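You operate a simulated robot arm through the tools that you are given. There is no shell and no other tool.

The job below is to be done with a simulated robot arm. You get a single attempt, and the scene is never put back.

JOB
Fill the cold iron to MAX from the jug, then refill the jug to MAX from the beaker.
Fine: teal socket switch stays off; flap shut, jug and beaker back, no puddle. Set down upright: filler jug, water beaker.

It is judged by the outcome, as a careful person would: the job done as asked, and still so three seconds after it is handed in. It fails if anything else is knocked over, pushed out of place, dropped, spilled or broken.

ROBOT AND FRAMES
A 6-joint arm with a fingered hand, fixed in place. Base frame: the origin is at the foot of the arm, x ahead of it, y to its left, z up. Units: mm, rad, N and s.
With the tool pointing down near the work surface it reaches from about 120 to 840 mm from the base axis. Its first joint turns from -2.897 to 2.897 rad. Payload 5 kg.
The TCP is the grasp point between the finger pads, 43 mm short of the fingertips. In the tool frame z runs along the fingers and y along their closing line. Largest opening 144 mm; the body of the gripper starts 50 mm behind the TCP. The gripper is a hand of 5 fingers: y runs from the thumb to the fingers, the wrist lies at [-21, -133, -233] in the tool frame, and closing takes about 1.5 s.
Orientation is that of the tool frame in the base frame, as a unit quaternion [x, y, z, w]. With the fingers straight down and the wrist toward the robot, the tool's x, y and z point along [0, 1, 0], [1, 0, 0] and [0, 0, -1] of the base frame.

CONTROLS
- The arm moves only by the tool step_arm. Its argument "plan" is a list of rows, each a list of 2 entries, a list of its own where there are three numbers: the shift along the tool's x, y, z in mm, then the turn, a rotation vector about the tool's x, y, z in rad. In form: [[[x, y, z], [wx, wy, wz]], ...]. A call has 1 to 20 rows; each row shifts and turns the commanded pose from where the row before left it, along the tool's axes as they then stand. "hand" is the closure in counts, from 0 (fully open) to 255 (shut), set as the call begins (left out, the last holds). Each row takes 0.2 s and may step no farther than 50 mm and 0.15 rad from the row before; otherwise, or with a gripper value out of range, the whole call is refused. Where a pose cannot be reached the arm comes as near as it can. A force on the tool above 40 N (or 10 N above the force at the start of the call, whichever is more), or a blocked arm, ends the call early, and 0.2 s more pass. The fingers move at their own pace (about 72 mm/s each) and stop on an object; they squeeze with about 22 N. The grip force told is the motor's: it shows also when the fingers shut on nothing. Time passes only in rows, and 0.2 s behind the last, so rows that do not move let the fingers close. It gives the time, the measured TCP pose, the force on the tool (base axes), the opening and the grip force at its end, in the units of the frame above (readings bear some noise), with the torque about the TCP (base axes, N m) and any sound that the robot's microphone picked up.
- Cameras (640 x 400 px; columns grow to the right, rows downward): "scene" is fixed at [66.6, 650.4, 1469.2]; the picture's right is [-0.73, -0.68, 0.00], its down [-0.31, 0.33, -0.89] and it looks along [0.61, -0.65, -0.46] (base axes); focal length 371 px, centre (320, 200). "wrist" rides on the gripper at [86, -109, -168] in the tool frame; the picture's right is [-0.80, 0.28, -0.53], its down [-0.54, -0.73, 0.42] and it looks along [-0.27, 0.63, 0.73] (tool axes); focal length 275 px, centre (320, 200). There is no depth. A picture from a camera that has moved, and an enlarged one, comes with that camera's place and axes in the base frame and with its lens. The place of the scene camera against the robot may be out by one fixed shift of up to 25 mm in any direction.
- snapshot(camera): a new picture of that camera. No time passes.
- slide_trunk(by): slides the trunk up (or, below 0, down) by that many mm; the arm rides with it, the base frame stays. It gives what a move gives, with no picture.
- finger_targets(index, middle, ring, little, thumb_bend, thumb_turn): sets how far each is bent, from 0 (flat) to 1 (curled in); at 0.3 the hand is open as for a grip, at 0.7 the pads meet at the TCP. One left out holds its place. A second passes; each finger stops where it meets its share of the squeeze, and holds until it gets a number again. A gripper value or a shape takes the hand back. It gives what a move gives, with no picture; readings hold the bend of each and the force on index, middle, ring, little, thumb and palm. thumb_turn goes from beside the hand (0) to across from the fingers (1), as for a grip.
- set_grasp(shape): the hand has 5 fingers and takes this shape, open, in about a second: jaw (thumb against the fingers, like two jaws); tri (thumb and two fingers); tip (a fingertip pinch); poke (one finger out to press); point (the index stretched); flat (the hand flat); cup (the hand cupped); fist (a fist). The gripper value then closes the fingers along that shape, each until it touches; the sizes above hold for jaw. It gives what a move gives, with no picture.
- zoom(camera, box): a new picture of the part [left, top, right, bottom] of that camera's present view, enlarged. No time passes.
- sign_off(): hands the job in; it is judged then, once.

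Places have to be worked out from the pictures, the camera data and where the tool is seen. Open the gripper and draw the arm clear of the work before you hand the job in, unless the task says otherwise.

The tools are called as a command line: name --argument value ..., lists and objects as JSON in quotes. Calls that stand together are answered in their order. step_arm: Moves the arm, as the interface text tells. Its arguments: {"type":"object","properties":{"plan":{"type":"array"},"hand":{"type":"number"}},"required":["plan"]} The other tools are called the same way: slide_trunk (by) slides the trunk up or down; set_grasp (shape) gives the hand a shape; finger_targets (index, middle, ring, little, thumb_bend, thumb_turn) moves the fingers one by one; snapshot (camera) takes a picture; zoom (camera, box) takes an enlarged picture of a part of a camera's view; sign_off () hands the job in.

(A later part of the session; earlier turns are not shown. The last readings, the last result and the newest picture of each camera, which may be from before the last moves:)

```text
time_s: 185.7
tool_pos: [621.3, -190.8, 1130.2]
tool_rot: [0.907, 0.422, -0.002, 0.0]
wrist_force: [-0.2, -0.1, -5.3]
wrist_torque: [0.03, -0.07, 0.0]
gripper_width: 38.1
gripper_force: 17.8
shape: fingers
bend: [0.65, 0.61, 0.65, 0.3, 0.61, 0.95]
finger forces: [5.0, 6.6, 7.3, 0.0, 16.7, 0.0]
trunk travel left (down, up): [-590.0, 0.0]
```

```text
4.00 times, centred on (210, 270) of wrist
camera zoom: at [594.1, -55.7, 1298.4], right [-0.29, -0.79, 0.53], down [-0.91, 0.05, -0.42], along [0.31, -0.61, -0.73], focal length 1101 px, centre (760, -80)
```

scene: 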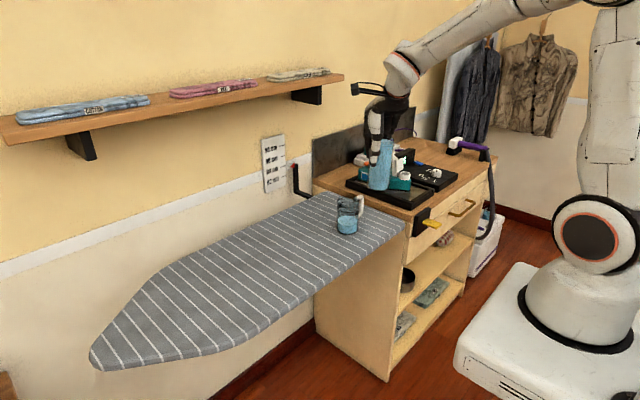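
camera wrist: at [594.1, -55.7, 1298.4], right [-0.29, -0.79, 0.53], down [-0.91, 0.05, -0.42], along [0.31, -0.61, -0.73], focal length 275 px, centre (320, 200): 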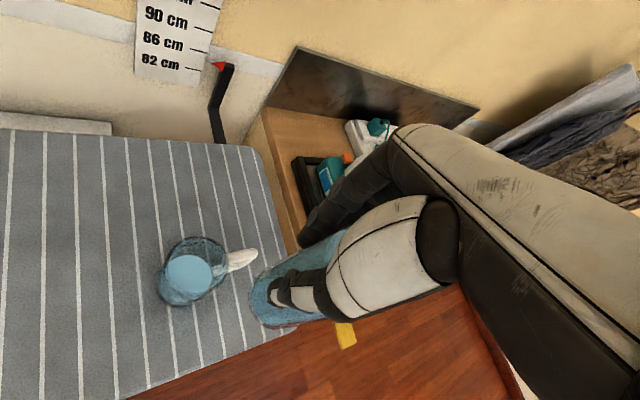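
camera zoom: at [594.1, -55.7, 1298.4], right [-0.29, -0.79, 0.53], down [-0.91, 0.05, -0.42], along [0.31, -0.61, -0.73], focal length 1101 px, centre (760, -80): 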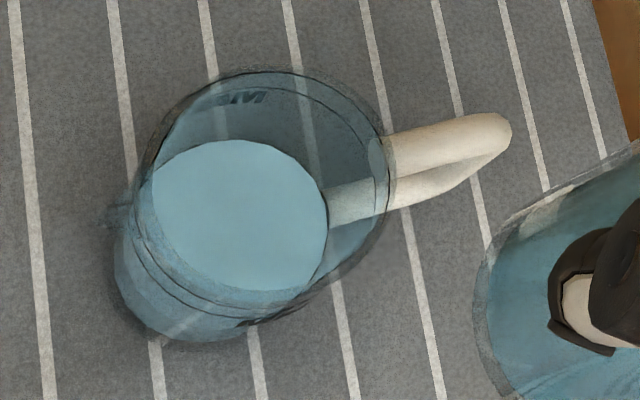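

The jug's axis is about (666, -129). I move the beaker in so its lip is above the jug's mouth (bottom still above the jug's rim), then lower slightly.

step_arm --plan '[[[4, -0.5, 0], [0, 0, 0]], [[8, -1, 0], [0, 0, 0]], [[11, -1.2, 0], [0, 0, 0]], [[12, -1.3, 0], [0, 0, 0]], [[10, -1, 0], [0, 0, 0]], [[6, -0.7, 0], [0, 0, 0]], [[2.4, -0.3, 0], [0, 0, 0]], [[0, 0, 5], [0, 0, 0]], [[0, 0, 9], [0, 0, 0]], [[0, 0, 9], [0, 0, 0]], [[0, 0, 6], [0, 0, 0]], [[0, 0, 3], [0, 0, 0]], [[0, 0, 0], [0, 0, 0]]]'

zoom --camera "scene" --box '[310, 120, 410, 250]'

snapshot --camera "wrist"

```text
time_s: 188.5
tool_pos: [650.7, -147.6, 1098.0]
tool_rot: [0.907, 0.422, -0.001, 0.001]
wrist_force: [0.0, -0.5, -3.9]
wrist_torque: [0.03, -0.04, 0.01]
gripper_width: 38.3
gripper_force: 18.3
shape: fingers
bend: [0.65, 0.61, 0.65, 0.3, 0.61, 0.95]
finger forces: [5.2, 6.6, 7.4, 0.1, 16.8, 0.1]
trunk travel left (down, up): [-590.0, 0.0]
```

```text
3.08 times, centred on (360, 185) of scene
camera zoom: at [66.6, 650.4, 1469.2], right [-0.73, -0.68, 0.0], down [-0.31, 0.33, -0.89], along [0.61, -0.65, -0.46], focal length 1142 px, centre (197, 246)
```

zoom: 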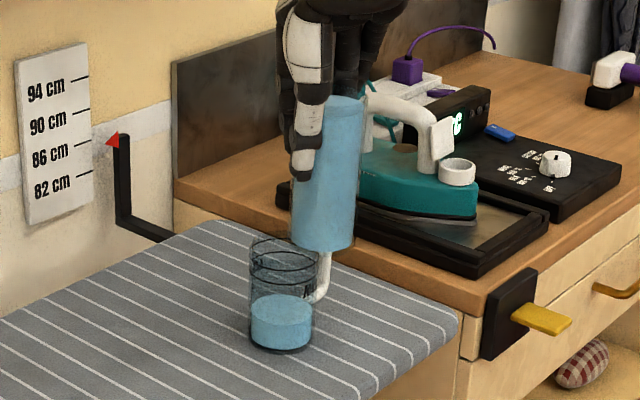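

```text
taken
camera wrist: at [624.3, -11.6, 1266.4], right [-0.29, -0.79, 0.54], down [-0.91, 0.05, -0.42], along [0.31, -0.61, -0.73], focal length 275 px, centre (320, 200)
```

wrist: 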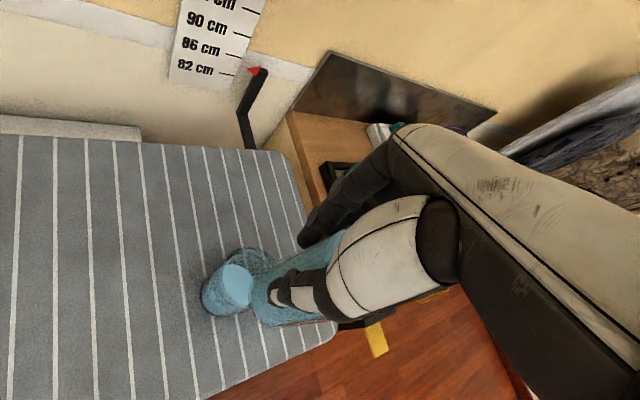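

The lip is above the jug's mouth at about (662, -134, 1131). I start tilting slowly about the lip and watch for the first trickle.

step_arm --plan '[[[-0.98, 0, -0.56], [0, -0.03, 0]], [[-0.98, 0, -0.56], [0, -0.03, 0]], [[-0.98, 0, -0.56], [0, -0.03, 0]], [[-0.98, 0, -0.56], [0, -0.03, 0]], [[0, 0, 0], [0, 0, 0]]]'

zoom --camera "scene" --box '[320, 130, 400, 240]'

```text
time_s: 189.7
tool_pos: [649.3, -150.9, 1101.9]
tool_rot: [0.905, 0.421, -0.055, 0.025]
wrist_force: [0.0, -0.1, -3.6]
wrist_torque: [0.08, -0.08, 0.02]
gripper_width: 38.3
gripper_force: 18.0
shape: fingers
bend: [0.65, 0.61, 0.66, 0.3, 0.61, 0.95]
finger forces: [5.5, 6.5, 7.3, 0.0, 16.8, 0.0]
trunk travel left (down, up): [-590.0, 0.0]
```

```text
3.64 times, centred on (360, 185) of scene
camera zoom: at [66.6, 650.4, 1469.2], right [-0.73, -0.68, 0.0], down [-0.31, 0.33, -0.89], along [0.61, -0.65, -0.46], focal length 1349 px, centre (174, 254)
```

zoom: 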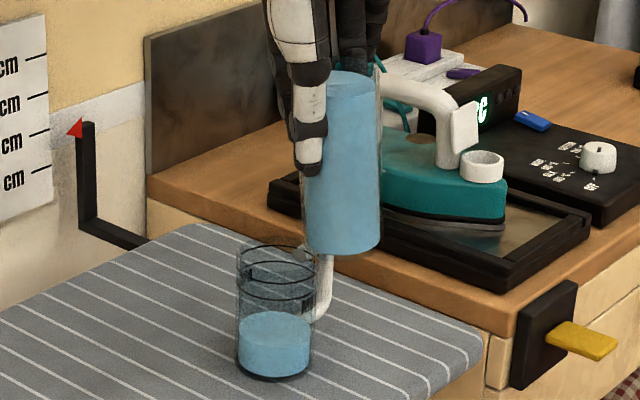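

No stream yet at 7°. I go on in small steps.

step_arm --plan '[[[-0.98, 0, -0.56], [0, -0.03, 0]], [[-0.98, 0, -0.56], [0, -0.03, 0]], [[0, 0, 0], [0, 0, 0]]]'

zoom --camera "scene" --box '[320, 130, 400, 240]'

```text
time_s: 190.5
tool_pos: [648.2, -150.5, 1103.4]
tool_rot: [0.903, 0.421, -0.082, 0.039]
wrist_force: [-0.2, 0.2, -4.2]
wrist_torque: [0.06, -0.08, 0.02]
gripper_width: 38.3
gripper_force: 18.3
shape: fingers
bend: [0.65, 0.61, 0.66, 0.3, 0.61, 0.95]
finger forces: [5.4, 6.7, 7.4, 0.0, 16.8, 0.0]
trunk travel left (down, up): [-590.0, 0.0]
```

```text
3.64 times, centred on (360, 185) of scene
camera zoom: at [66.6, 650.4, 1469.2], right [-0.73, -0.68, 0.0], down [-0.31, 0.33, -0.89], along [0.61, -0.65, -0.46], focal length 1349 px, centre (174, 254)
```

zoom: 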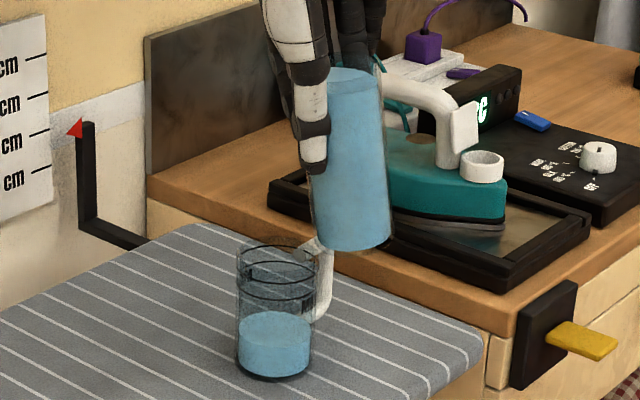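

Still nothing at 10°. Next step.

step_arm --plan '[[[-0.98, 0, -0.56], [0, -0.03, 0]], [[0, 0, 0], [0, 0, 0]], [[0, 0, 0], [0, 0, 0]]]'

zoom --camera "scene" --box '[320, 130, 400, 240]'

```text
time_s: 191.3
tool_pos: [647.9, -151.9, 1102.8]
tool_rot: [0.902, 0.419, -0.096, 0.044]
wrist_force: [0.5, -0.2, -3.9]
wrist_torque: [0.08, -0.12, 0.0]
gripper_width: 37.9
gripper_force: 18.0
shape: fingers
bend: [0.65, 0.61, 0.66, 0.3, 0.61, 0.95]
finger forces: [5.6, 6.6, 7.3, 0.0, 16.8, 0.1]
trunk travel left (down, up): [-590.0, 0.0]
```

```text
3.64 times, centred on (360, 185) of scene
camera zoom: at [66.6, 650.4, 1469.2], right [-0.73, -0.68, 0.0], down [-0.31, 0.33, -0.89], along [0.61, -0.65, -0.46], focal length 1349 px, centre (174, 254)
```

zoom: 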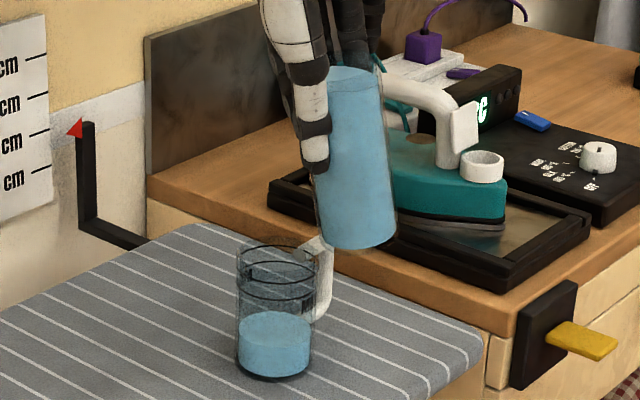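

12° and still nothing over the lip. Next steps.

step_arm --plan '[[[-0.98, 0, -0.56], [0, -0.03, 0]], [[0, 0, 0], [0, 0, 0]], [[0, 0, 0], [0, 0, 0]]]'

zoom --camera "scene" --box '[320, 130, 400, 240]'

```text
time_s: 192.1
tool_pos: [645.5, -152.0, 1104.3]
tool_rot: [0.9, 0.419, -0.109, 0.051]
wrist_force: [-0.4, -0.2, -3.7]
wrist_torque: [0.07, -0.07, 0.03]
gripper_width: 38.1
gripper_force: 18.4
shape: fingers
bend: [0.65, 0.61, 0.66, 0.3, 0.61, 0.95]
finger forces: [5.6, 6.6, 7.2, 0.0, 16.8, 0.0]
trunk travel left (down, up): [-590.0, 0.0]
```

```text
3.64 times, centred on (360, 185) of scene
camera zoom: at [66.6, 650.4, 1469.2], right [-0.73, -0.68, 0.0], down [-0.31, 0.33, -0.89], along [0.61, -0.65, -0.46], focal length 1349 px, centre (174, 254)
```

zoom: 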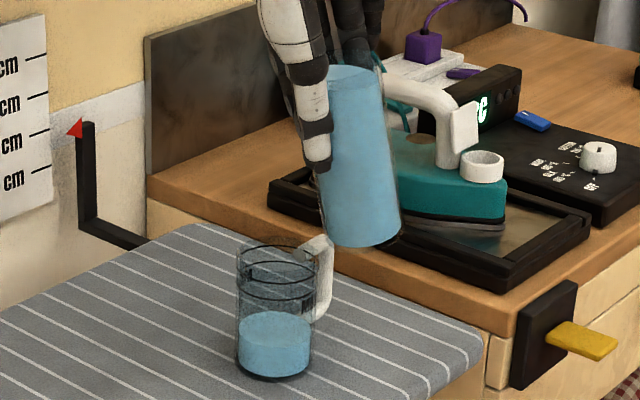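

No stream at 14°. I continue.

step_arm --plan '[[[-0.98, 0, -0.56], [0, -0.03, 0]], [[0, 0, 0], [0, 0, 0]], [[0, 0, 0], [0, 0, 0]]]'

zoom --camera "scene" --box '[320, 130, 400, 240]'

```text
time_s: 192.9
tool_pos: [647.6, -153.4, 1105.3]
tool_rot: [0.898, 0.418, -0.123, 0.058]
wrist_force: [-0.6, -0.2, -3.7]
wrist_torque: [0.11, -0.11, 0.02]
gripper_width: 38.1
gripper_force: 18.8
shape: fingers
bend: [0.65, 0.61, 0.66, 0.3, 0.61, 0.95]
finger forces: [5.6, 6.5, 7.3, 0.0, 16.8, 0.0]
trunk travel left (down, up): [-590.0, 0.0]
```

```text
3.64 times, centred on (360, 185) of scene
camera zoom: at [66.6, 650.4, 1469.2], right [-0.73, -0.68, 0.0], down [-0.31, 0.33, -0.89], along [0.61, -0.65, -0.46], focal length 1349 px, centre (174, 254)
```

zoom: 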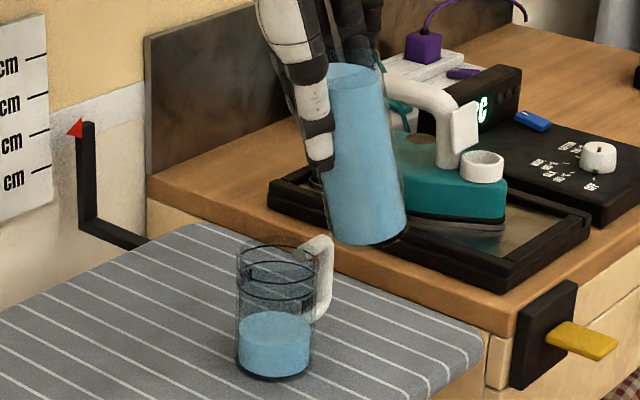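

15.6° and not yet over. With this tilt the beaker clears the jug rim, so I lower 25 mm and add a little tilt.

step_arm --plan '[[[2.2, 0, 8], [0, 0, 0]], [[2.3, 0, 8], [0, 0, 0]], [[2.2, 0, 8], [0, 0, 0]], [[-0.98, 0, -0.56], [0, -0.03, 0]], [[0, 0, 0], [0, 0, 0]], [[0, 0, 0], [0, 0, 0]]]'

zoom --camera "scene" --box '[320, 130, 400, 240]'

```text
time_s: 194.3
tool_pos: [645.3, -154.0, 1080.6]
tool_rot: [0.897, 0.417, -0.136, 0.063]
wrist_force: [0.0, 1.3, -4.4]
wrist_torque: [0.08, -0.13, -0.01]
gripper_width: 38.0
gripper_force: 18.7
shape: fingers
bend: [0.65, 0.61, 0.66, 0.3, 0.61, 0.95]
finger forces: [5.8, 6.6, 7.4, 0.1, 16.9, 0.1]
trunk travel left (down, up): [-590.0, 0.0]
```

```text
3.64 times, centred on (360, 185) of scene
camera zoom: at [66.6, 650.4, 1469.2], right [-0.73, -0.68, 0.0], down [-0.31, 0.33, -0.89], along [0.61, -0.65, -0.46], focal length 1349 px, centre (174, 254)
```

zoom: 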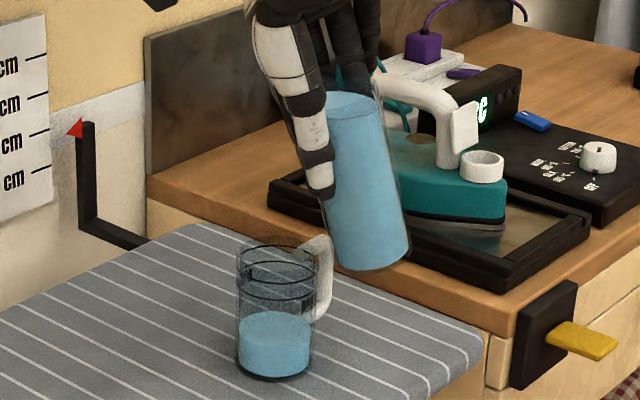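

17° without overflow. I zoom closer at the beaker's rim.

zoom --camera "scene" --box '[340, 140, 380, 180]'

zoom --camera "wrist" --box '[180, 200, 360, 340]'

```text
10.00 times, centred on (360, 160) of scene
camera zoom: at [66.6, 650.4, 1469.2], right [-0.73, -0.68, 0.0], down [-0.31, 0.33, -0.89], along [0.61, -0.65, -0.46], focal length 3711 px, centre (-80, 600)
```

zoom: 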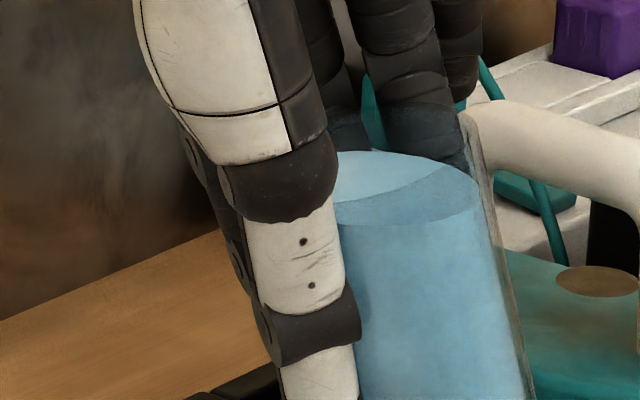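

```text
2.86 times, centred on (270, 270) of wrist
camera zoom: at [647.9, 16.9, 1216.0], right [-0.17, -0.64, 0.75], down [-0.97, -0.03, -0.24], along [0.17, -0.77, -0.62], focal length 786 px, centre (463, 0)
```

zoom: 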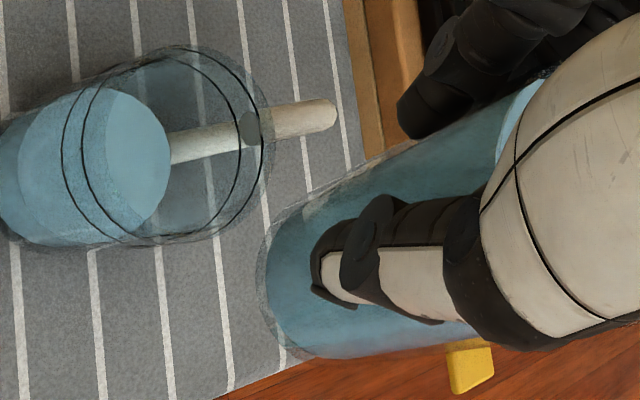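

The water is close to the lip. I continue tilting in small steps with looks.

step_arm --plan '[[[-0.98, 0, -0.56], [0, -0.03, 0]], [[0, 0, 0], [0, 0, 0]], [[0, 0, 0], [0, 0, 0]]]'

zoom --camera "scene" --box '[320, 140, 390, 240]'

```text
time_s: 195.1
tool_pos: [645.8, -154.4, 1081.5]
tool_rot: [0.894, 0.416, -0.15, 0.069]
wrist_force: [0.6, -0.7, -3.4]
wrist_torque: [0.09, -0.12, 0.0]
gripper_width: 37.9
gripper_force: 18.7
shape: fingers
bend: [0.65, 0.61, 0.66, 0.3, 0.61, 0.95]
finger forces: [5.8, 6.5, 7.2, 0.0, 16.9, 0.0]
trunk travel left (down, up): [-590.0, 0.0]
```

```text
4.00 times, centred on (355, 190) of scene
camera zoom: at [66.6, 650.4, 1469.2], right [-0.73, -0.68, 0.0], down [-0.31, 0.33, -0.89], along [0.61, -0.65, -0.46], focal length 1484 px, centre (180, 240)
```

zoom: 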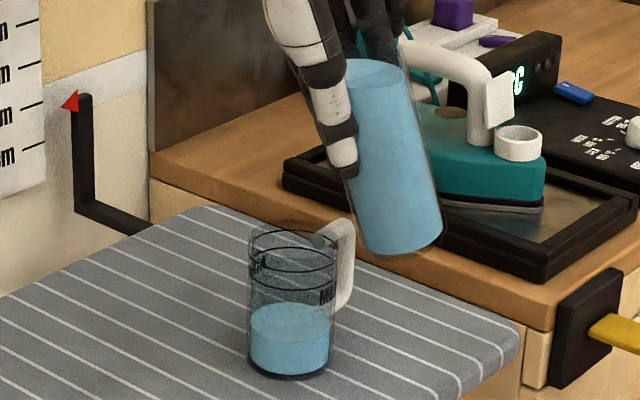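

19° now. I lower another 20 mm and tilt further.

step_arm --plan '[[[3.2, 0, 9.4], [0, 0, 0]], [[3.3, 0, 9.4], [0, 0, 0]], [[-0.98, 0, -0.56], [0, -0.03, 0]], [[0, 0, 0], [0, 0, 0]], [[0, 0, 0], [0, 0, 0]]]'

zoom --camera "scene" --box '[320, 140, 390, 240]'

```text
time_s: 196.3
tool_pos: [644.3, -154.9, 1063.1]
tool_rot: [0.892, 0.415, -0.163, 0.076]
wrist_force: [-0.2, -0.5, -3.8]
wrist_torque: [0.09, -0.13, -0.01]
gripper_width: 38.2
gripper_force: 18.9
shape: fingers
bend: [0.65, 0.61, 0.66, 0.3, 0.61, 0.95]
finger forces: [5.8, 6.6, 7.3, 0.0, 16.9, 0.1]
trunk travel left (down, up): [-590.0, 0.0]
```

```text
4.00 times, centred on (355, 190) of scene
camera zoom: at [66.6, 650.4, 1469.2], right [-0.73, -0.68, 0.0], down [-0.31, 0.33, -0.89], along [0.61, -0.65, -0.46], focal length 1484 px, centre (180, 240)
```

zoom: 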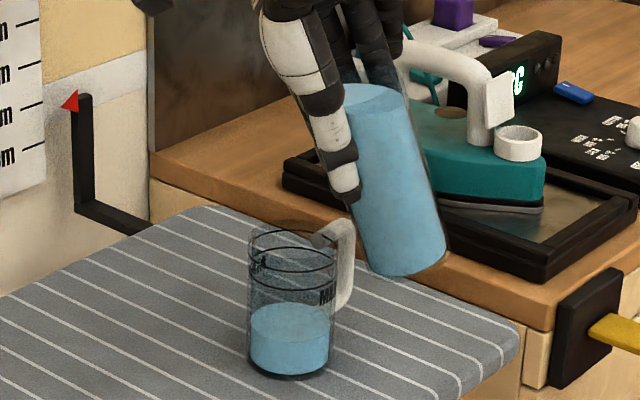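

Not yet. Two more increments with a look after each.

step_arm --plan '[[[-0.98, 0, -0.56], [0, -0.03, 0]], [[0, 0, 0], [0, 0, 0]], [[0, 0, 0], [0, 0, 0]]]'

zoom --camera "scene" --box '[320, 140, 390, 240]'

```text
time_s: 197.1
tool_pos: [644.8, -155.3, 1063.6]
tool_rot: [0.89, 0.413, -0.176, 0.082]
wrist_force: [0.0, -0.2, -4.1]
wrist_torque: [0.1, -0.12, 0.0]
gripper_width: 37.7
gripper_force: 18.5
shape: fingers
bend: [0.65, 0.61, 0.66, 0.3, 0.61, 0.95]
finger forces: [6.0, 6.4, 7.3, 0.0, 16.9, 0.0]
trunk travel left (down, up): [-590.0, 0.0]
```

```text
4.00 times, centred on (355, 190) of scene
camera zoom: at [66.6, 650.4, 1469.2], right [-0.73, -0.68, 0.0], down [-0.31, 0.33, -0.89], along [0.61, -0.65, -0.46], focal length 1484 px, centre (180, 240)
```

zoom: 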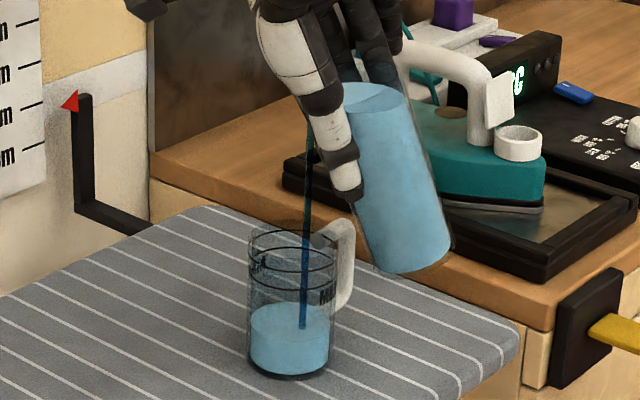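

The stream is running straight into the jug. I shift 4 mm toward the jug's centre, lower 15 mm and keep tilting slowly.

step_arm --plan '[[[3.7, 0, -1.5], [0, 0, 0]], [[2.9, 0, 7], [0, 0, 0]], [[2.9, 0, 7], [0, 0, 0]], [[-0.98, 0, -0.56], [0, -0.03, 0]], [[0, 0, 0], [0, 0, 0]], [[-0.98, 0, -0.56], [0, -0.03, 0]], [[0, 0, 0], [0, 0, 0]]]'

zoom --camera "scene" --box '[320, 140, 390, 240]'

```text
time_s: 198.7
tool_pos: [646.2, -153.9, 1051.0]
tool_rot: [0.883, 0.412, -0.203, 0.094]
wrist_force: [0.4, 0.3, -4.3]
wrist_torque: [0.11, -0.13, 0.02]
gripper_width: 37.9
gripper_force: 18.3
shape: fingers
bend: [0.65, 0.61, 0.66, 0.3, 0.61, 0.95]
finger forces: [6.1, 6.5, 7.3, 0.1, 17.0, 0.1]
trunk travel left (down, up): [-590.0, 0.0]
```

```text
4.00 times, centred on (355, 190) of scene
camera zoom: at [66.6, 650.4, 1469.2], right [-0.73, -0.68, 0.0], down [-0.31, 0.33, -0.89], along [0.61, -0.65, -0.46], focal length 1484 px, centre (180, 240)
```

zoom: 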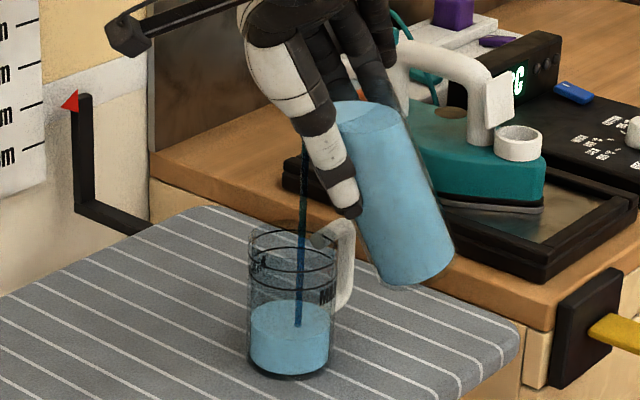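

Going well. I continue with combined small tilt and lowering steps.

step_arm --plan '[[[1.8, 0, 4.7], [0, -0.03, 0]], [[0, 0, 0], [0, 0, 0]], [[1.8, 0, 4.7], [0, -0.03, 0]], [[0, 0, 0], [0, 0, 0]], [[1.9, 0, 4.6], [0, -0.03, 0]], [[0, 0, 0], [0, 0, 0]], [[0, 0, 0], [0, 0, 0]]]'

zoom --camera "scene" --box '[320, 140, 390, 240]'

```text
time_s: 200.3
tool_pos: [644.3, -154.3, 1035.9]
tool_rot: [0.873, 0.407, -0.242, 0.112]
wrist_force: [-1.2, 0.3, -4.3]
wrist_torque: [0.12, -0.17, 0.0]
gripper_width: 37.9
gripper_force: 18.6
shape: fingers
bend: [0.65, 0.61, 0.66, 0.3, 0.61, 0.95]
finger forces: [6.2, 6.5, 7.2, 0.1, 16.8, 0.1]
trunk travel left (down, up): [-590.0, 0.0]
```

```text
4.00 times, centred on (355, 190) of scene
camera zoom: at [66.6, 650.4, 1469.2], right [-0.73, -0.68, 0.0], down [-0.31, 0.33, -0.89], along [0.61, -0.65, -0.46], focal length 1484 px, centre (180, 240)
```

zoom: 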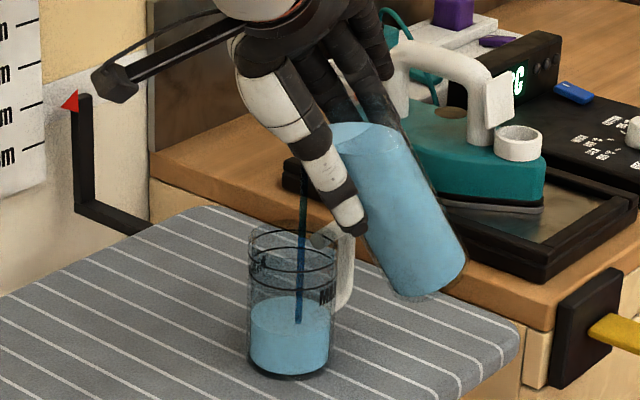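

Continuing the same way.

step_arm --plan '[[[1.8, 0, 4.2], [0, -0.03, 0]], [[0, 0, 0], [0, 0, 0]], [[1.8, 0, 4.2], [0, -0.03, 0]], [[0, 0, 0], [0, 0, 0]], [[1.8, 0, 4.1], [0, -0.03, 0]], [[0, 0, 0], [0, 0, 0]], [[-1, 0, -0.6], [0, -0.03, 0]], [[0, 0, 0], [0, 0, 0]], [[0, 0, 0], [0, 0, 0]]]'

zoom --camera "scene" --box '[320, 140, 390, 240]'

```text
time_s: 202.3
tool_pos: [643.1, -156.0, 1023.1]
tool_rot: [0.857, 0.399, -0.295, 0.136]
wrist_force: [-0.2, -1.1, -4.8]
wrist_torque: [0.15, -0.18, 0.04]
gripper_width: 37.8
gripper_force: 18.2
shape: fingers
bend: [0.65, 0.61, 0.66, 0.3, 0.61, 0.95]
finger forces: [6.4, 6.4, 7.2, 0.0, 17.1, 0.1]
trunk travel left (down, up): [-590.0, 0.0]
```

```text
4.00 times, centred on (355, 190) of scene
camera zoom: at [66.6, 650.4, 1469.2], right [-0.73, -0.68, 0.0], down [-0.31, 0.33, -0.89], along [0.61, -0.65, -0.46], focal length 1484 px, centre (180, 240)
```

zoom: 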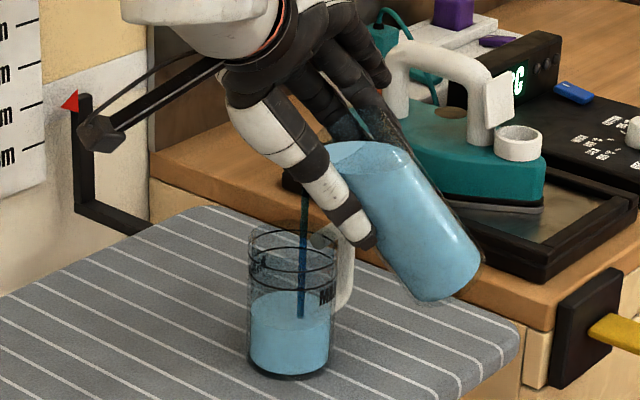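

The jug is filling; still well below the band. I continue tilting about the lip.

step_arm --plan '[[[-0.7, 0, -0.8], [0, -0.03, 0]], [[0, 0, 0], [0, 0, 0]], [[-0.7, 0, -0.8], [0, -0.03, 0]], [[0, 0, 0], [0, 0, 0]], [[-0.7, 0, -0.8], [0, -0.03, 0]], [[0, 0, 0], [0, 0, 0]], [[-0.7, 0, -0.8], [0, -0.03, 0]], [[0, 0, 0], [0, 0, 0]], [[0, 0, 0], [0, 0, 0]]]'

zoom --camera "scene" --box '[320, 140, 390, 240]'

zoom --camera "wrist" --box '[60, 80, 320, 300]'

```text
time_s: 204.3
tool_pos: [642.8, -157.8, 1026.7]
tool_rot: [0.838, 0.391, -0.345, 0.161]
wrist_force: [-0.9, 0.2, -3.8]
wrist_torque: [0.17, -0.18, 0.01]
gripper_width: 38.0
gripper_force: 18.5
shape: fingers
bend: [0.65, 0.61, 0.66, 0.3, 0.61, 0.94]
finger forces: [6.7, 6.3, 7.0, 0.0, 17.1, 0.0]
trunk travel left (down, up): [-590.0, 0.0]
```

```text
4.00 times, centred on (355, 190) of scene
camera zoom: at [66.6, 650.4, 1469.2], right [-0.73, -0.68, 0.0], down [-0.31, 0.33, -0.89], along [0.61, -0.65, -0.46], focal length 1484 px, centre (180, 240)
```

zoom: 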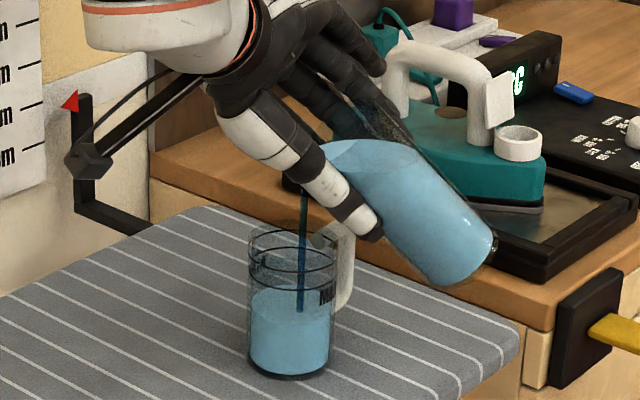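

```text
1.82 times, centred on (190, 190) of wrist
camera zoom: at [675.4, 50.1, 1085.9], right [0.1, -0.33, 0.94], down [-1.0, -0.06, 0.08], along [0.03, -0.94, -0.33], focal length 500 px, centre (556, 218)
```

zoom: 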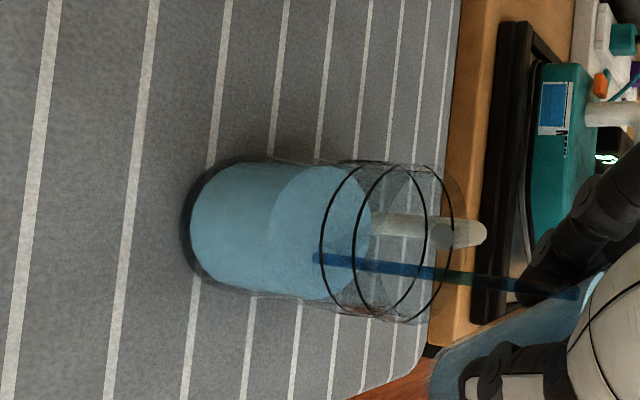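

The wrist view shows the stream well inside the jug and the level approaching the lower line. I continue with single steps.

step_arm --plan '[[[-0.6, 0, -0.9], [0, -0.03, 0]], [[0, 0, 0], [0, 0, 0]], [[-0.6, 0, -0.9], [0, -0.03, 0]], [[0, 0, 0], [0, 0, 0]], [[-0.6, 0, -0.9], [0, -0.03, 0]], [[0, 0, 0], [0, 0, 0]], [[0, 0, 0], [0, 0, 0]], [[0, 0, 0], [0, 0, 0]]]'

zoom --camera "scene" --box '[330, 170, 390, 245]'

zoom --camera "wrist" --box '[60, 80, 320, 300]'

```text
time_s: 206.1
tool_pos: [643.8, -156.9, 1031.4]
tool_rot: [0.822, 0.382, -0.383, 0.179]
wrist_force: [0.0, 0.1, -4.5]
wrist_torque: [0.13, -0.17, -0.01]
gripper_width: 37.9
gripper_force: 18.6
shape: fingers
bend: [0.65, 0.61, 0.66, 0.3, 0.61, 0.94]
finger forces: [6.7, 6.4, 7.2, 0.1, 17.2, 0.0]
trunk travel left (down, up): [-590.0, 0.0]
```

```text
5.33 times, centred on (360, 208) of scene
camera zoom: at [66.6, 650.4, 1469.2], right [-0.73, -0.68, 0.0], down [-0.31, 0.33, -0.89], along [0.61, -0.65, -0.46], focal length 1979 px, centre (107, 160)
```

zoom: 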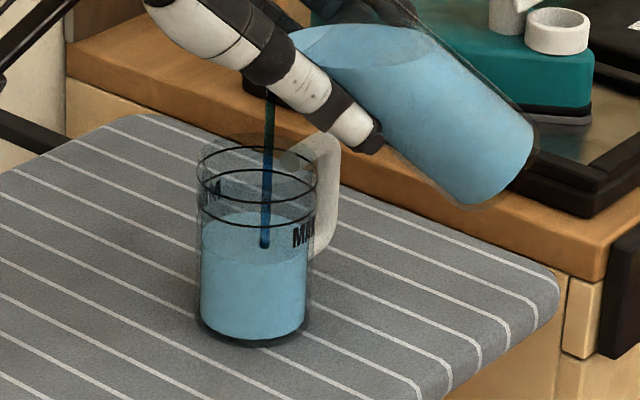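

```text
1.82 times, centred on (190, 190) of wrist
camera zoom: at [678.8, 53.9, 1073.0], right [0.15, -0.26, 0.95], down [-0.99, -0.05, 0.14], along [0.01, -0.96, -0.27], focal length 500 px, centre (556, 218)
```

zoom: 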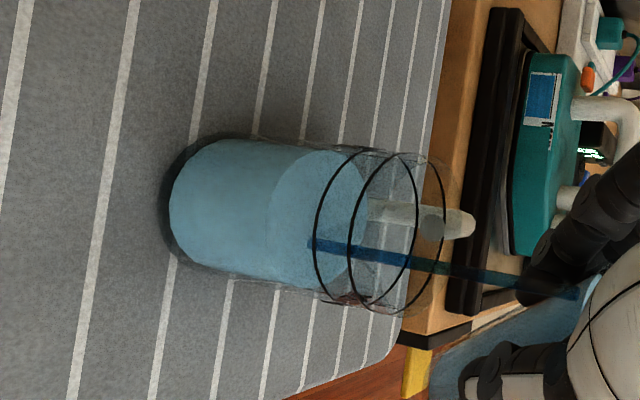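

The level needs about 30 mm more to reach mid-band. I continue tilting slowly.

step_arm --plan '[[[-0.5, 0, -1], [0, -0.03, 0]], [[0, 0, 0], [0, 0, 0]], [[0, 0, 0], [0, 0, 0]], [[-0.5, 0, -1], [0, -0.03, 0]], [[0, 0, 0], [0, 0, 0]], [[0, 0, 0], [0, 0, 0]], [[-0.5, 0, -1], [0, -0.03, 0]], [[0, 0, 0], [0, 0, 0]], [[0, 0, 0], [0, 0, 0]]]'

zoom --camera "scene" --box '[330, 170, 390, 245]'

zoom --camera "wrist" --box '[60, 80, 320, 300]'

```text
time_s: 208.1
tool_pos: [643.4, -154.5, 1033.7]
tool_rot: [0.804, 0.374, -0.419, 0.195]
wrist_force: [0.4, 0.8, -4.0]
wrist_torque: [0.17, -0.19, -0.01]
gripper_width: 37.8
gripper_force: 18.7
shape: fingers
bend: [0.65, 0.61, 0.66, 0.3, 0.61, 0.94]
finger forces: [6.8, 6.4, 7.1, 0.0, 17.3, 0.1]
trunk travel left (down, up): [-590.0, 0.0]
```

```text
5.33 times, centred on (360, 208) of scene
camera zoom: at [66.6, 650.4, 1469.2], right [-0.73, -0.68, 0.0], down [-0.31, 0.33, -0.89], along [0.61, -0.65, -0.46], focal length 1979 px, centre (107, 160)
```

zoom: 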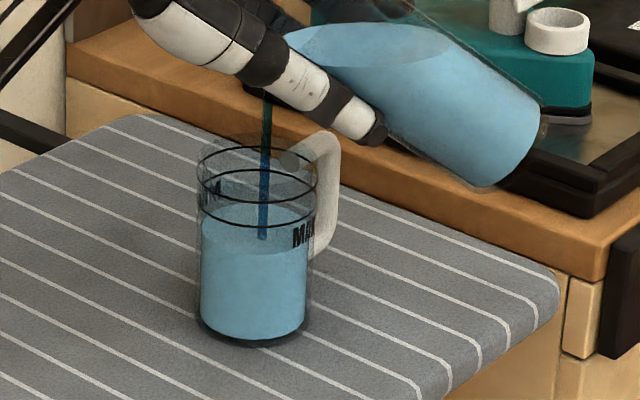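

```text
1.82 times, centred on (190, 190) of wrist
camera zoom: at [681.4, 57.5, 1059.3], right [0.21, -0.2, 0.96], down [-0.98, -0.04, 0.2], along [-0.01, -0.98, -0.2], focal length 500 px, centre (556, 218)
```

zoom: 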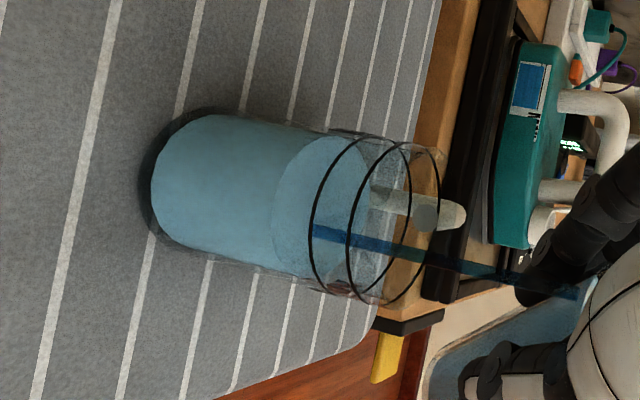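

Rising steadily. I continue.

step_arm --plan '[[[-0.4, 0, -1], [0, -0.03, 0]], [[0, 0, 0], [0, 0, 0]], [[0, 0, 0], [0, 0, 0]], [[-0.4, 0, -1], [0, -0.03, 0]], [[0, 0, 0], [0, 0, 0]], [[0, 0, 0], [0, 0, 0]], [[-0.4, 0, -1], [0, -0.03, 0]], [[0, 0, 0], [0, 0, 0]], [[0, 0, 0], [0, 0, 0]], [[0, 0, 0], [0, 0, 0]]]'

zoom --camera "scene" --box '[330, 170, 390, 245]'

zoom --camera "wrist" --box '[60, 80, 320, 300]'

```text
time_s: 210.3
tool_pos: [645.9, -153.2, 1037.2]
tool_rot: [0.784, 0.364, -0.456, 0.212]
wrist_force: [-0.2, 0.0, -3.6]
wrist_torque: [0.18, -0.2, 0.0]
gripper_width: 37.6
gripper_force: 18.8
shape: fingers
bend: [0.65, 0.61, 0.66, 0.3, 0.61, 0.94]
finger forces: [6.8, 6.4, 7.1, 0.1, 17.2, 0.0]
trunk travel left (down, up): [-590.0, 0.0]
```

```text
5.33 times, centred on (360, 208) of scene
camera zoom: at [66.6, 650.4, 1469.2], right [-0.73, -0.68, 0.0], down [-0.31, 0.33, -0.89], along [0.61, -0.65, -0.46], focal length 1979 px, centre (107, 160)
```

zoom: 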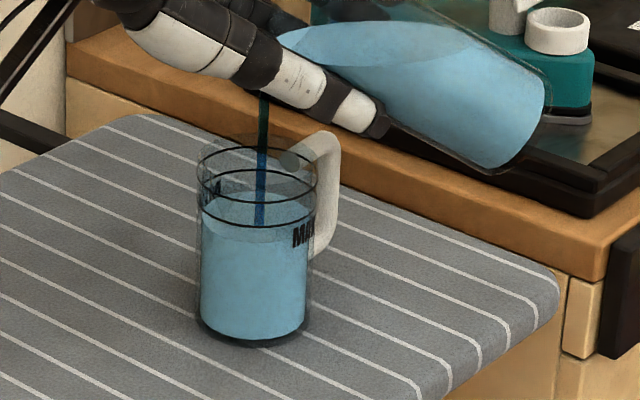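

```text
1.82 times, centred on (190, 190) of wrist
camera zoom: at [683.8, 60.0, 1045.1], right [0.26, -0.13, 0.96], down [-0.96, -0.02, 0.26], along [-0.02, -0.99, -0.13], focal length 500 px, centre (556, 218)
```

zoom: 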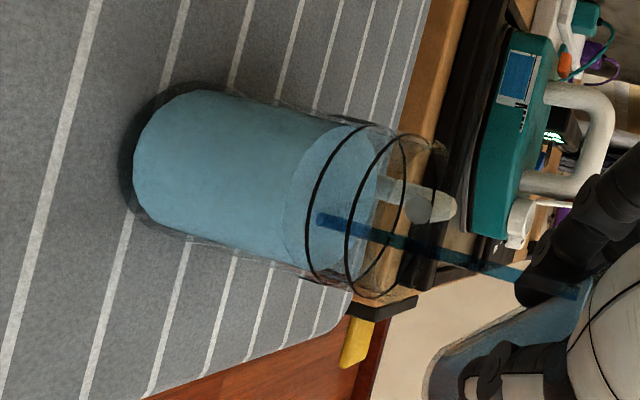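

About half the remaining rise to go. I continue carefully.

step_arm --plan '[[[-0.3, 0, -1], [0, -0.03, 0]], [[0, 0, 0], [0, 0, 0]], [[0, 0, 0], [0, 0, 0]], [[-0.3, 0, -1], [0, -0.03, 0]], [[0, 0, 0], [0, 0, 0]], [[0, 0, 0], [0, 0, 0]], [[0, 0, 0], [0, 0, 0]]]'

zoom --camera "scene" --box '[330, 170, 390, 245]'

```text
time_s: 211.9
tool_pos: [646.6, -153.1, 1037.7]
tool_rot: [0.77, 0.358, -0.479, 0.223]
wrist_force: [-0.1, 0.0, -3.7]
wrist_torque: [0.2, -0.21, 0.0]
gripper_width: 37.9
gripper_force: 19.0
shape: fingers
bend: [0.65, 0.61, 0.66, 0.3, 0.61, 0.94]
finger forces: [6.9, 6.3, 7.1, 0.0, 17.2, 0.1]
trunk travel left (down, up): [-590.0, 0.0]
```

```text
5.33 times, centred on (360, 208) of scene
camera zoom: at [66.6, 650.4, 1469.2], right [-0.73, -0.68, 0.0], down [-0.31, 0.33, -0.89], along [0.61, -0.65, -0.46], focal length 1979 px, centre (107, 160)
```

zoom: 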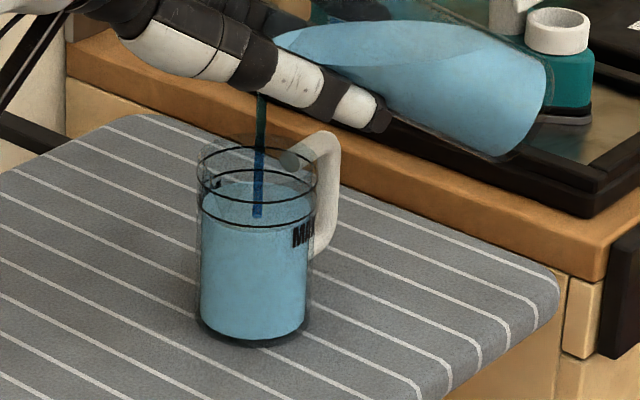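

The level is just reaching the lower line. One more step with waiting.

step_arm --plan '[[[-0.3, 0, -1], [0, -0.03, 0]], [[0, 0, 0], [0, 0, 0]], [[0, 0, 0], [0, 0, 0]], [[0, 0, 0], [0, 0, 0]]]'

zoom --camera "scene" --box '[335, 180, 375, 240]'

zoom --camera "wrist" --box '[60, 80, 320, 300]'

```text
time_s: 212.9
tool_pos: [647.3, -152.1, 1038.7]
tool_rot: [0.763, 0.355, -0.49, 0.227]
wrist_force: [0.5, -0.4, -4.0]
wrist_torque: [0.18, -0.18, -0.03]
gripper_width: 37.6
gripper_force: 18.8
shape: fingers
bend: [0.65, 0.61, 0.66, 0.3, 0.61, 0.94]
finger forces: [7.0, 6.3, 7.1, 0.1, 17.3, 0.1]
trunk travel left (down, up): [-590.0, 0.0]
```

```text
6.67 times, centred on (355, 210) of scene
camera zoom: at [66.6, 650.4, 1469.2], right [-0.73, -0.68, 0.0], down [-0.31, 0.33, -0.89], along [0.61, -0.65, -0.46], focal length 2474 px, centre (87, 133)
```

zoom: 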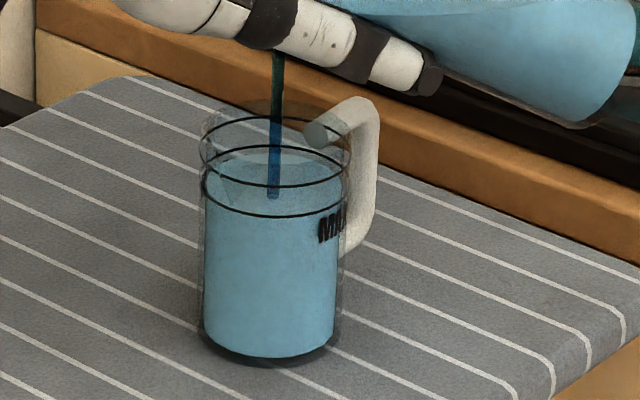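

```text
1.82 times, centred on (190, 190) of wrist
camera zoom: at [685.4, 61.7, 1030.4], right [0.32, -0.06, 0.95], down [-0.95, 0.0, 0.32], along [-0.02, -1.0, -0.06], focal length 500 px, centre (556, 218)
```

zoom: 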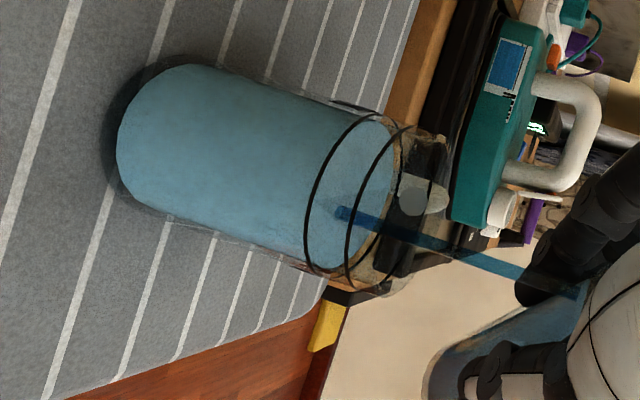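

The level is now right at the lower line with the stream still running. I wait a moment to let it rise into the band.

step_arm --plan '[[[0, 0, 0], [0, 0, 0]], [[0, 0, 0], [0, 0, 0]], [[0, 0, 0], [0, 0, 0]]]'

zoom --camera "scene" --box '[335, 180, 375, 240]'

```text
time_s: 213.7
tool_pos: [646.7, -151.6, 1037.3]
tool_rot: [0.764, 0.355, -0.489, 0.227]
wrist_force: [-0.4, 0.4, -4.2]
wrist_torque: [0.15, -0.2, -0.03]
gripper_width: 37.7
gripper_force: 18.6
shape: fingers
bend: [0.65, 0.61, 0.66, 0.3, 0.61, 0.94]
finger forces: [7.1, 6.3, 7.1, 0.1, 17.2, 0.1]
trunk travel left (down, up): [-590.0, 0.0]
```

```text
6.67 times, centred on (355, 210) of scene
camera zoom: at [66.6, 650.4, 1469.2], right [-0.73, -0.68, 0.0], down [-0.31, 0.33, -0.89], along [0.61, -0.65, -0.46], focal length 2474 px, centre (87, 133)
```

zoom: 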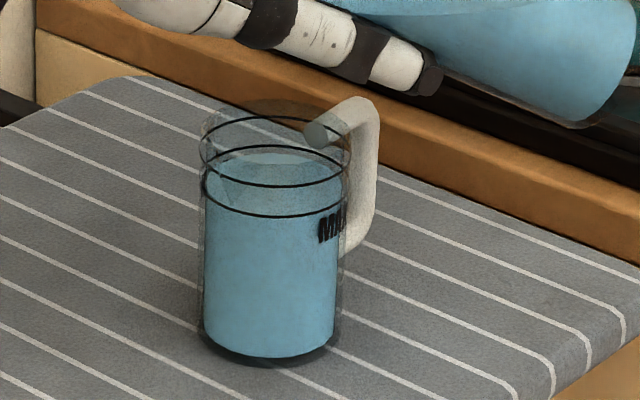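

The flow stopped exactly at the lower line. One more 0.03 rad step should bring it to mid-band.

step_arm --plan '[[[-0.2, 0, -1], [0, -0.03, 0]], [[0, 0, 0], [0, 0, 0]], [[0, 0, 0], [0, 0, 0]], [[0, 0, 0], [0, 0, 0]], [[0, 0, 0], [0, 0, 0]]]'

zoom --camera "scene" --box '[335, 180, 375, 240]'

zoom --camera "wrist" --box '[60, 80, 320, 300]'

```text
time_s: 214.9
tool_pos: [647.5, -151.3, 1038.4]
tool_rot: [0.756, 0.352, -0.5, 0.233]
wrist_force: [-0.2, 0.4, -4.6]
wrist_torque: [0.19, -0.22, 0.0]
gripper_width: 37.5
gripper_force: 18.7
shape: fingers
bend: [0.65, 0.61, 0.66, 0.3, 0.61, 0.94]
finger forces: [7.0, 6.3, 7.1, 0.1, 17.3, 0.0]
trunk travel left (down, up): [-590.0, 0.0]
```

```text
6.67 times, centred on (355, 210) of scene
camera zoom: at [66.6, 650.4, 1469.2], right [-0.73, -0.68, 0.0], down [-0.31, 0.33, -0.89], along [0.61, -0.65, -0.46], focal length 2474 px, centre (87, 133)
```

zoom: 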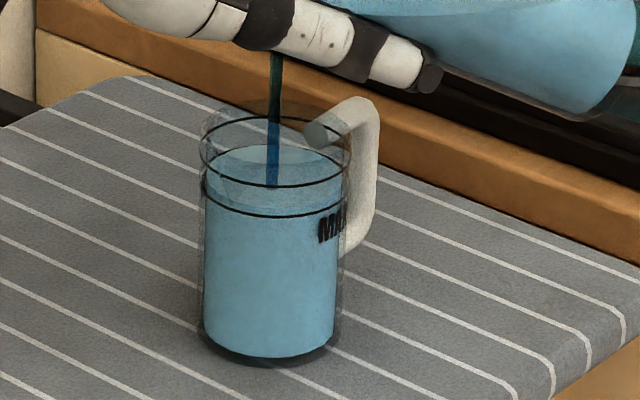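

```text
1.82 times, centred on (190, 190) of wrist
camera zoom: at [685.8, 62.2, 1025.3], right [0.34, -0.04, 0.94], down [-0.94, 0.01, 0.34], along [-0.02, -1.0, -0.04], focal length 500 px, centre (556, 218)
```

zoom: 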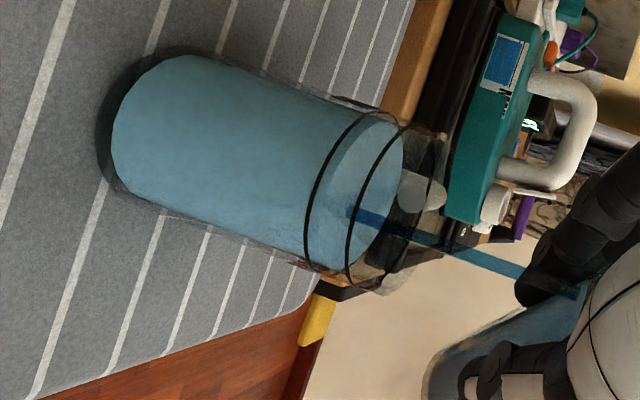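

The level is now above the lower line, about a quarter into the band. I let it run half a second more.

step_arm --plan '[[[0, 0, 0], [0, 0, 0]], [[0, 0, 0], [0, 0, 0]]]'

zoom --camera "scene" --box '[335, 180, 375, 240]'

```text
time_s: 215.5
tool_pos: [648.3, -152.1, 1039.1]
tool_rot: [0.755, 0.352, -0.501, 0.233]
wrist_force: [0.0, 0.1, -4.5]
wrist_torque: [0.23, -0.23, -0.01]
gripper_width: 37.9
gripper_force: 19.0
shape: fingers
bend: [0.65, 0.61, 0.66, 0.3, 0.61, 0.94]
finger forces: [7.0, 6.3, 7.1, 0.1, 17.3, 0.0]
trunk travel left (down, up): [-590.0, 0.0]
```

```text
6.67 times, centred on (355, 210) of scene
camera zoom: at [66.6, 650.4, 1469.2], right [-0.73, -0.68, 0.0], down [-0.31, 0.33, -0.89], along [0.61, -0.65, -0.46], focal length 2474 px, centre (87, 133)
```

zoom: 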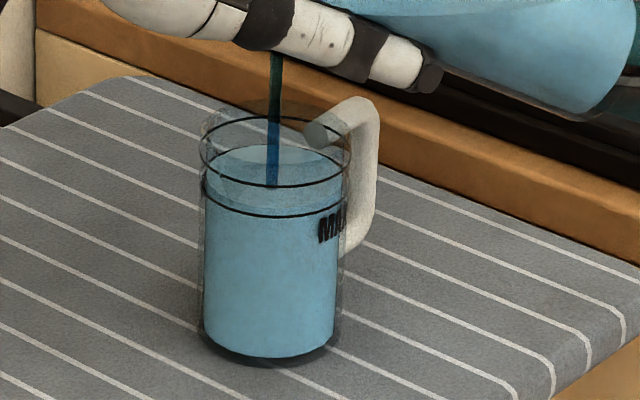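

Nearly steady, a bit above the lower line. One more tiny tilt to settle at mid-band.

step_arm --plan '[[[-0.1, 0, -0.6], [0, -0.018, 0]], [[0, 0, 0], [0, 0, 0]], [[0, 0, 0], [0, 0, 0]], [[0, 0, 0], [0, 0, 0]]]'

zoom --camera "scene" --box '[335, 180, 375, 240]'

zoom --camera "wrist" --box '[100, 80, 280, 240]'

```text
time_s: 216.5
tool_pos: [648.4, -151.8, 1039.9]
tool_rot: [0.751, 0.35, -0.508, 0.237]
wrist_force: [-0.9, 0.2, -3.3]
wrist_torque: [0.16, -0.18, 0.02]
gripper_width: 37.8
gripper_force: 18.5
shape: fingers
bend: [0.65, 0.61, 0.66, 0.3, 0.61, 0.94]
finger forces: [7.1, 6.3, 7.1, 0.0, 17.4, 0.0]
trunk travel left (down, up): [-590.0, 0.0]
```

```text
6.67 times, centred on (355, 210) of scene
camera zoom: at [66.6, 650.4, 1469.2], right [-0.73, -0.68, 0.0], down [-0.31, 0.33, -0.89], along [0.61, -0.65, -0.46], focal length 2474 px, centre (87, 133)
```

zoom: 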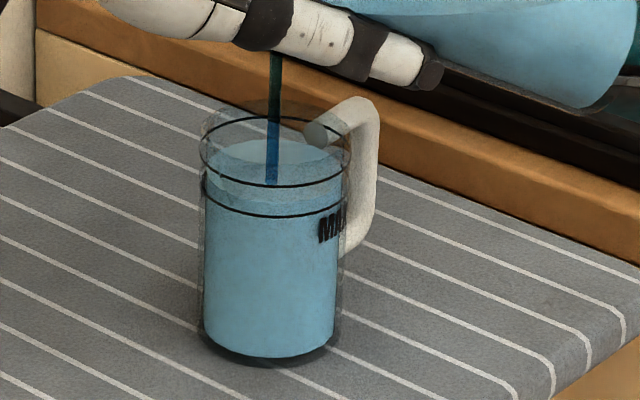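

```text
2.50 times, centred on (190, 160) of wrist
camera zoom: at [685.8, 62.1, 1022.6], right [0.35, -0.03, 0.94], down [-0.94, 0.01, 0.35], along [-0.02, -1.0, -0.02], focal length 688 px, centre (645, 300)
```

zoom: 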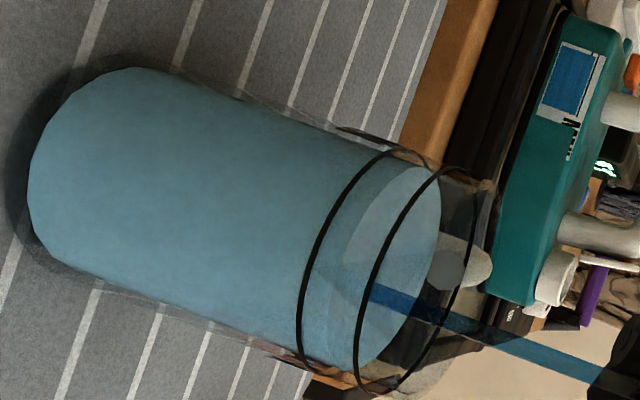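

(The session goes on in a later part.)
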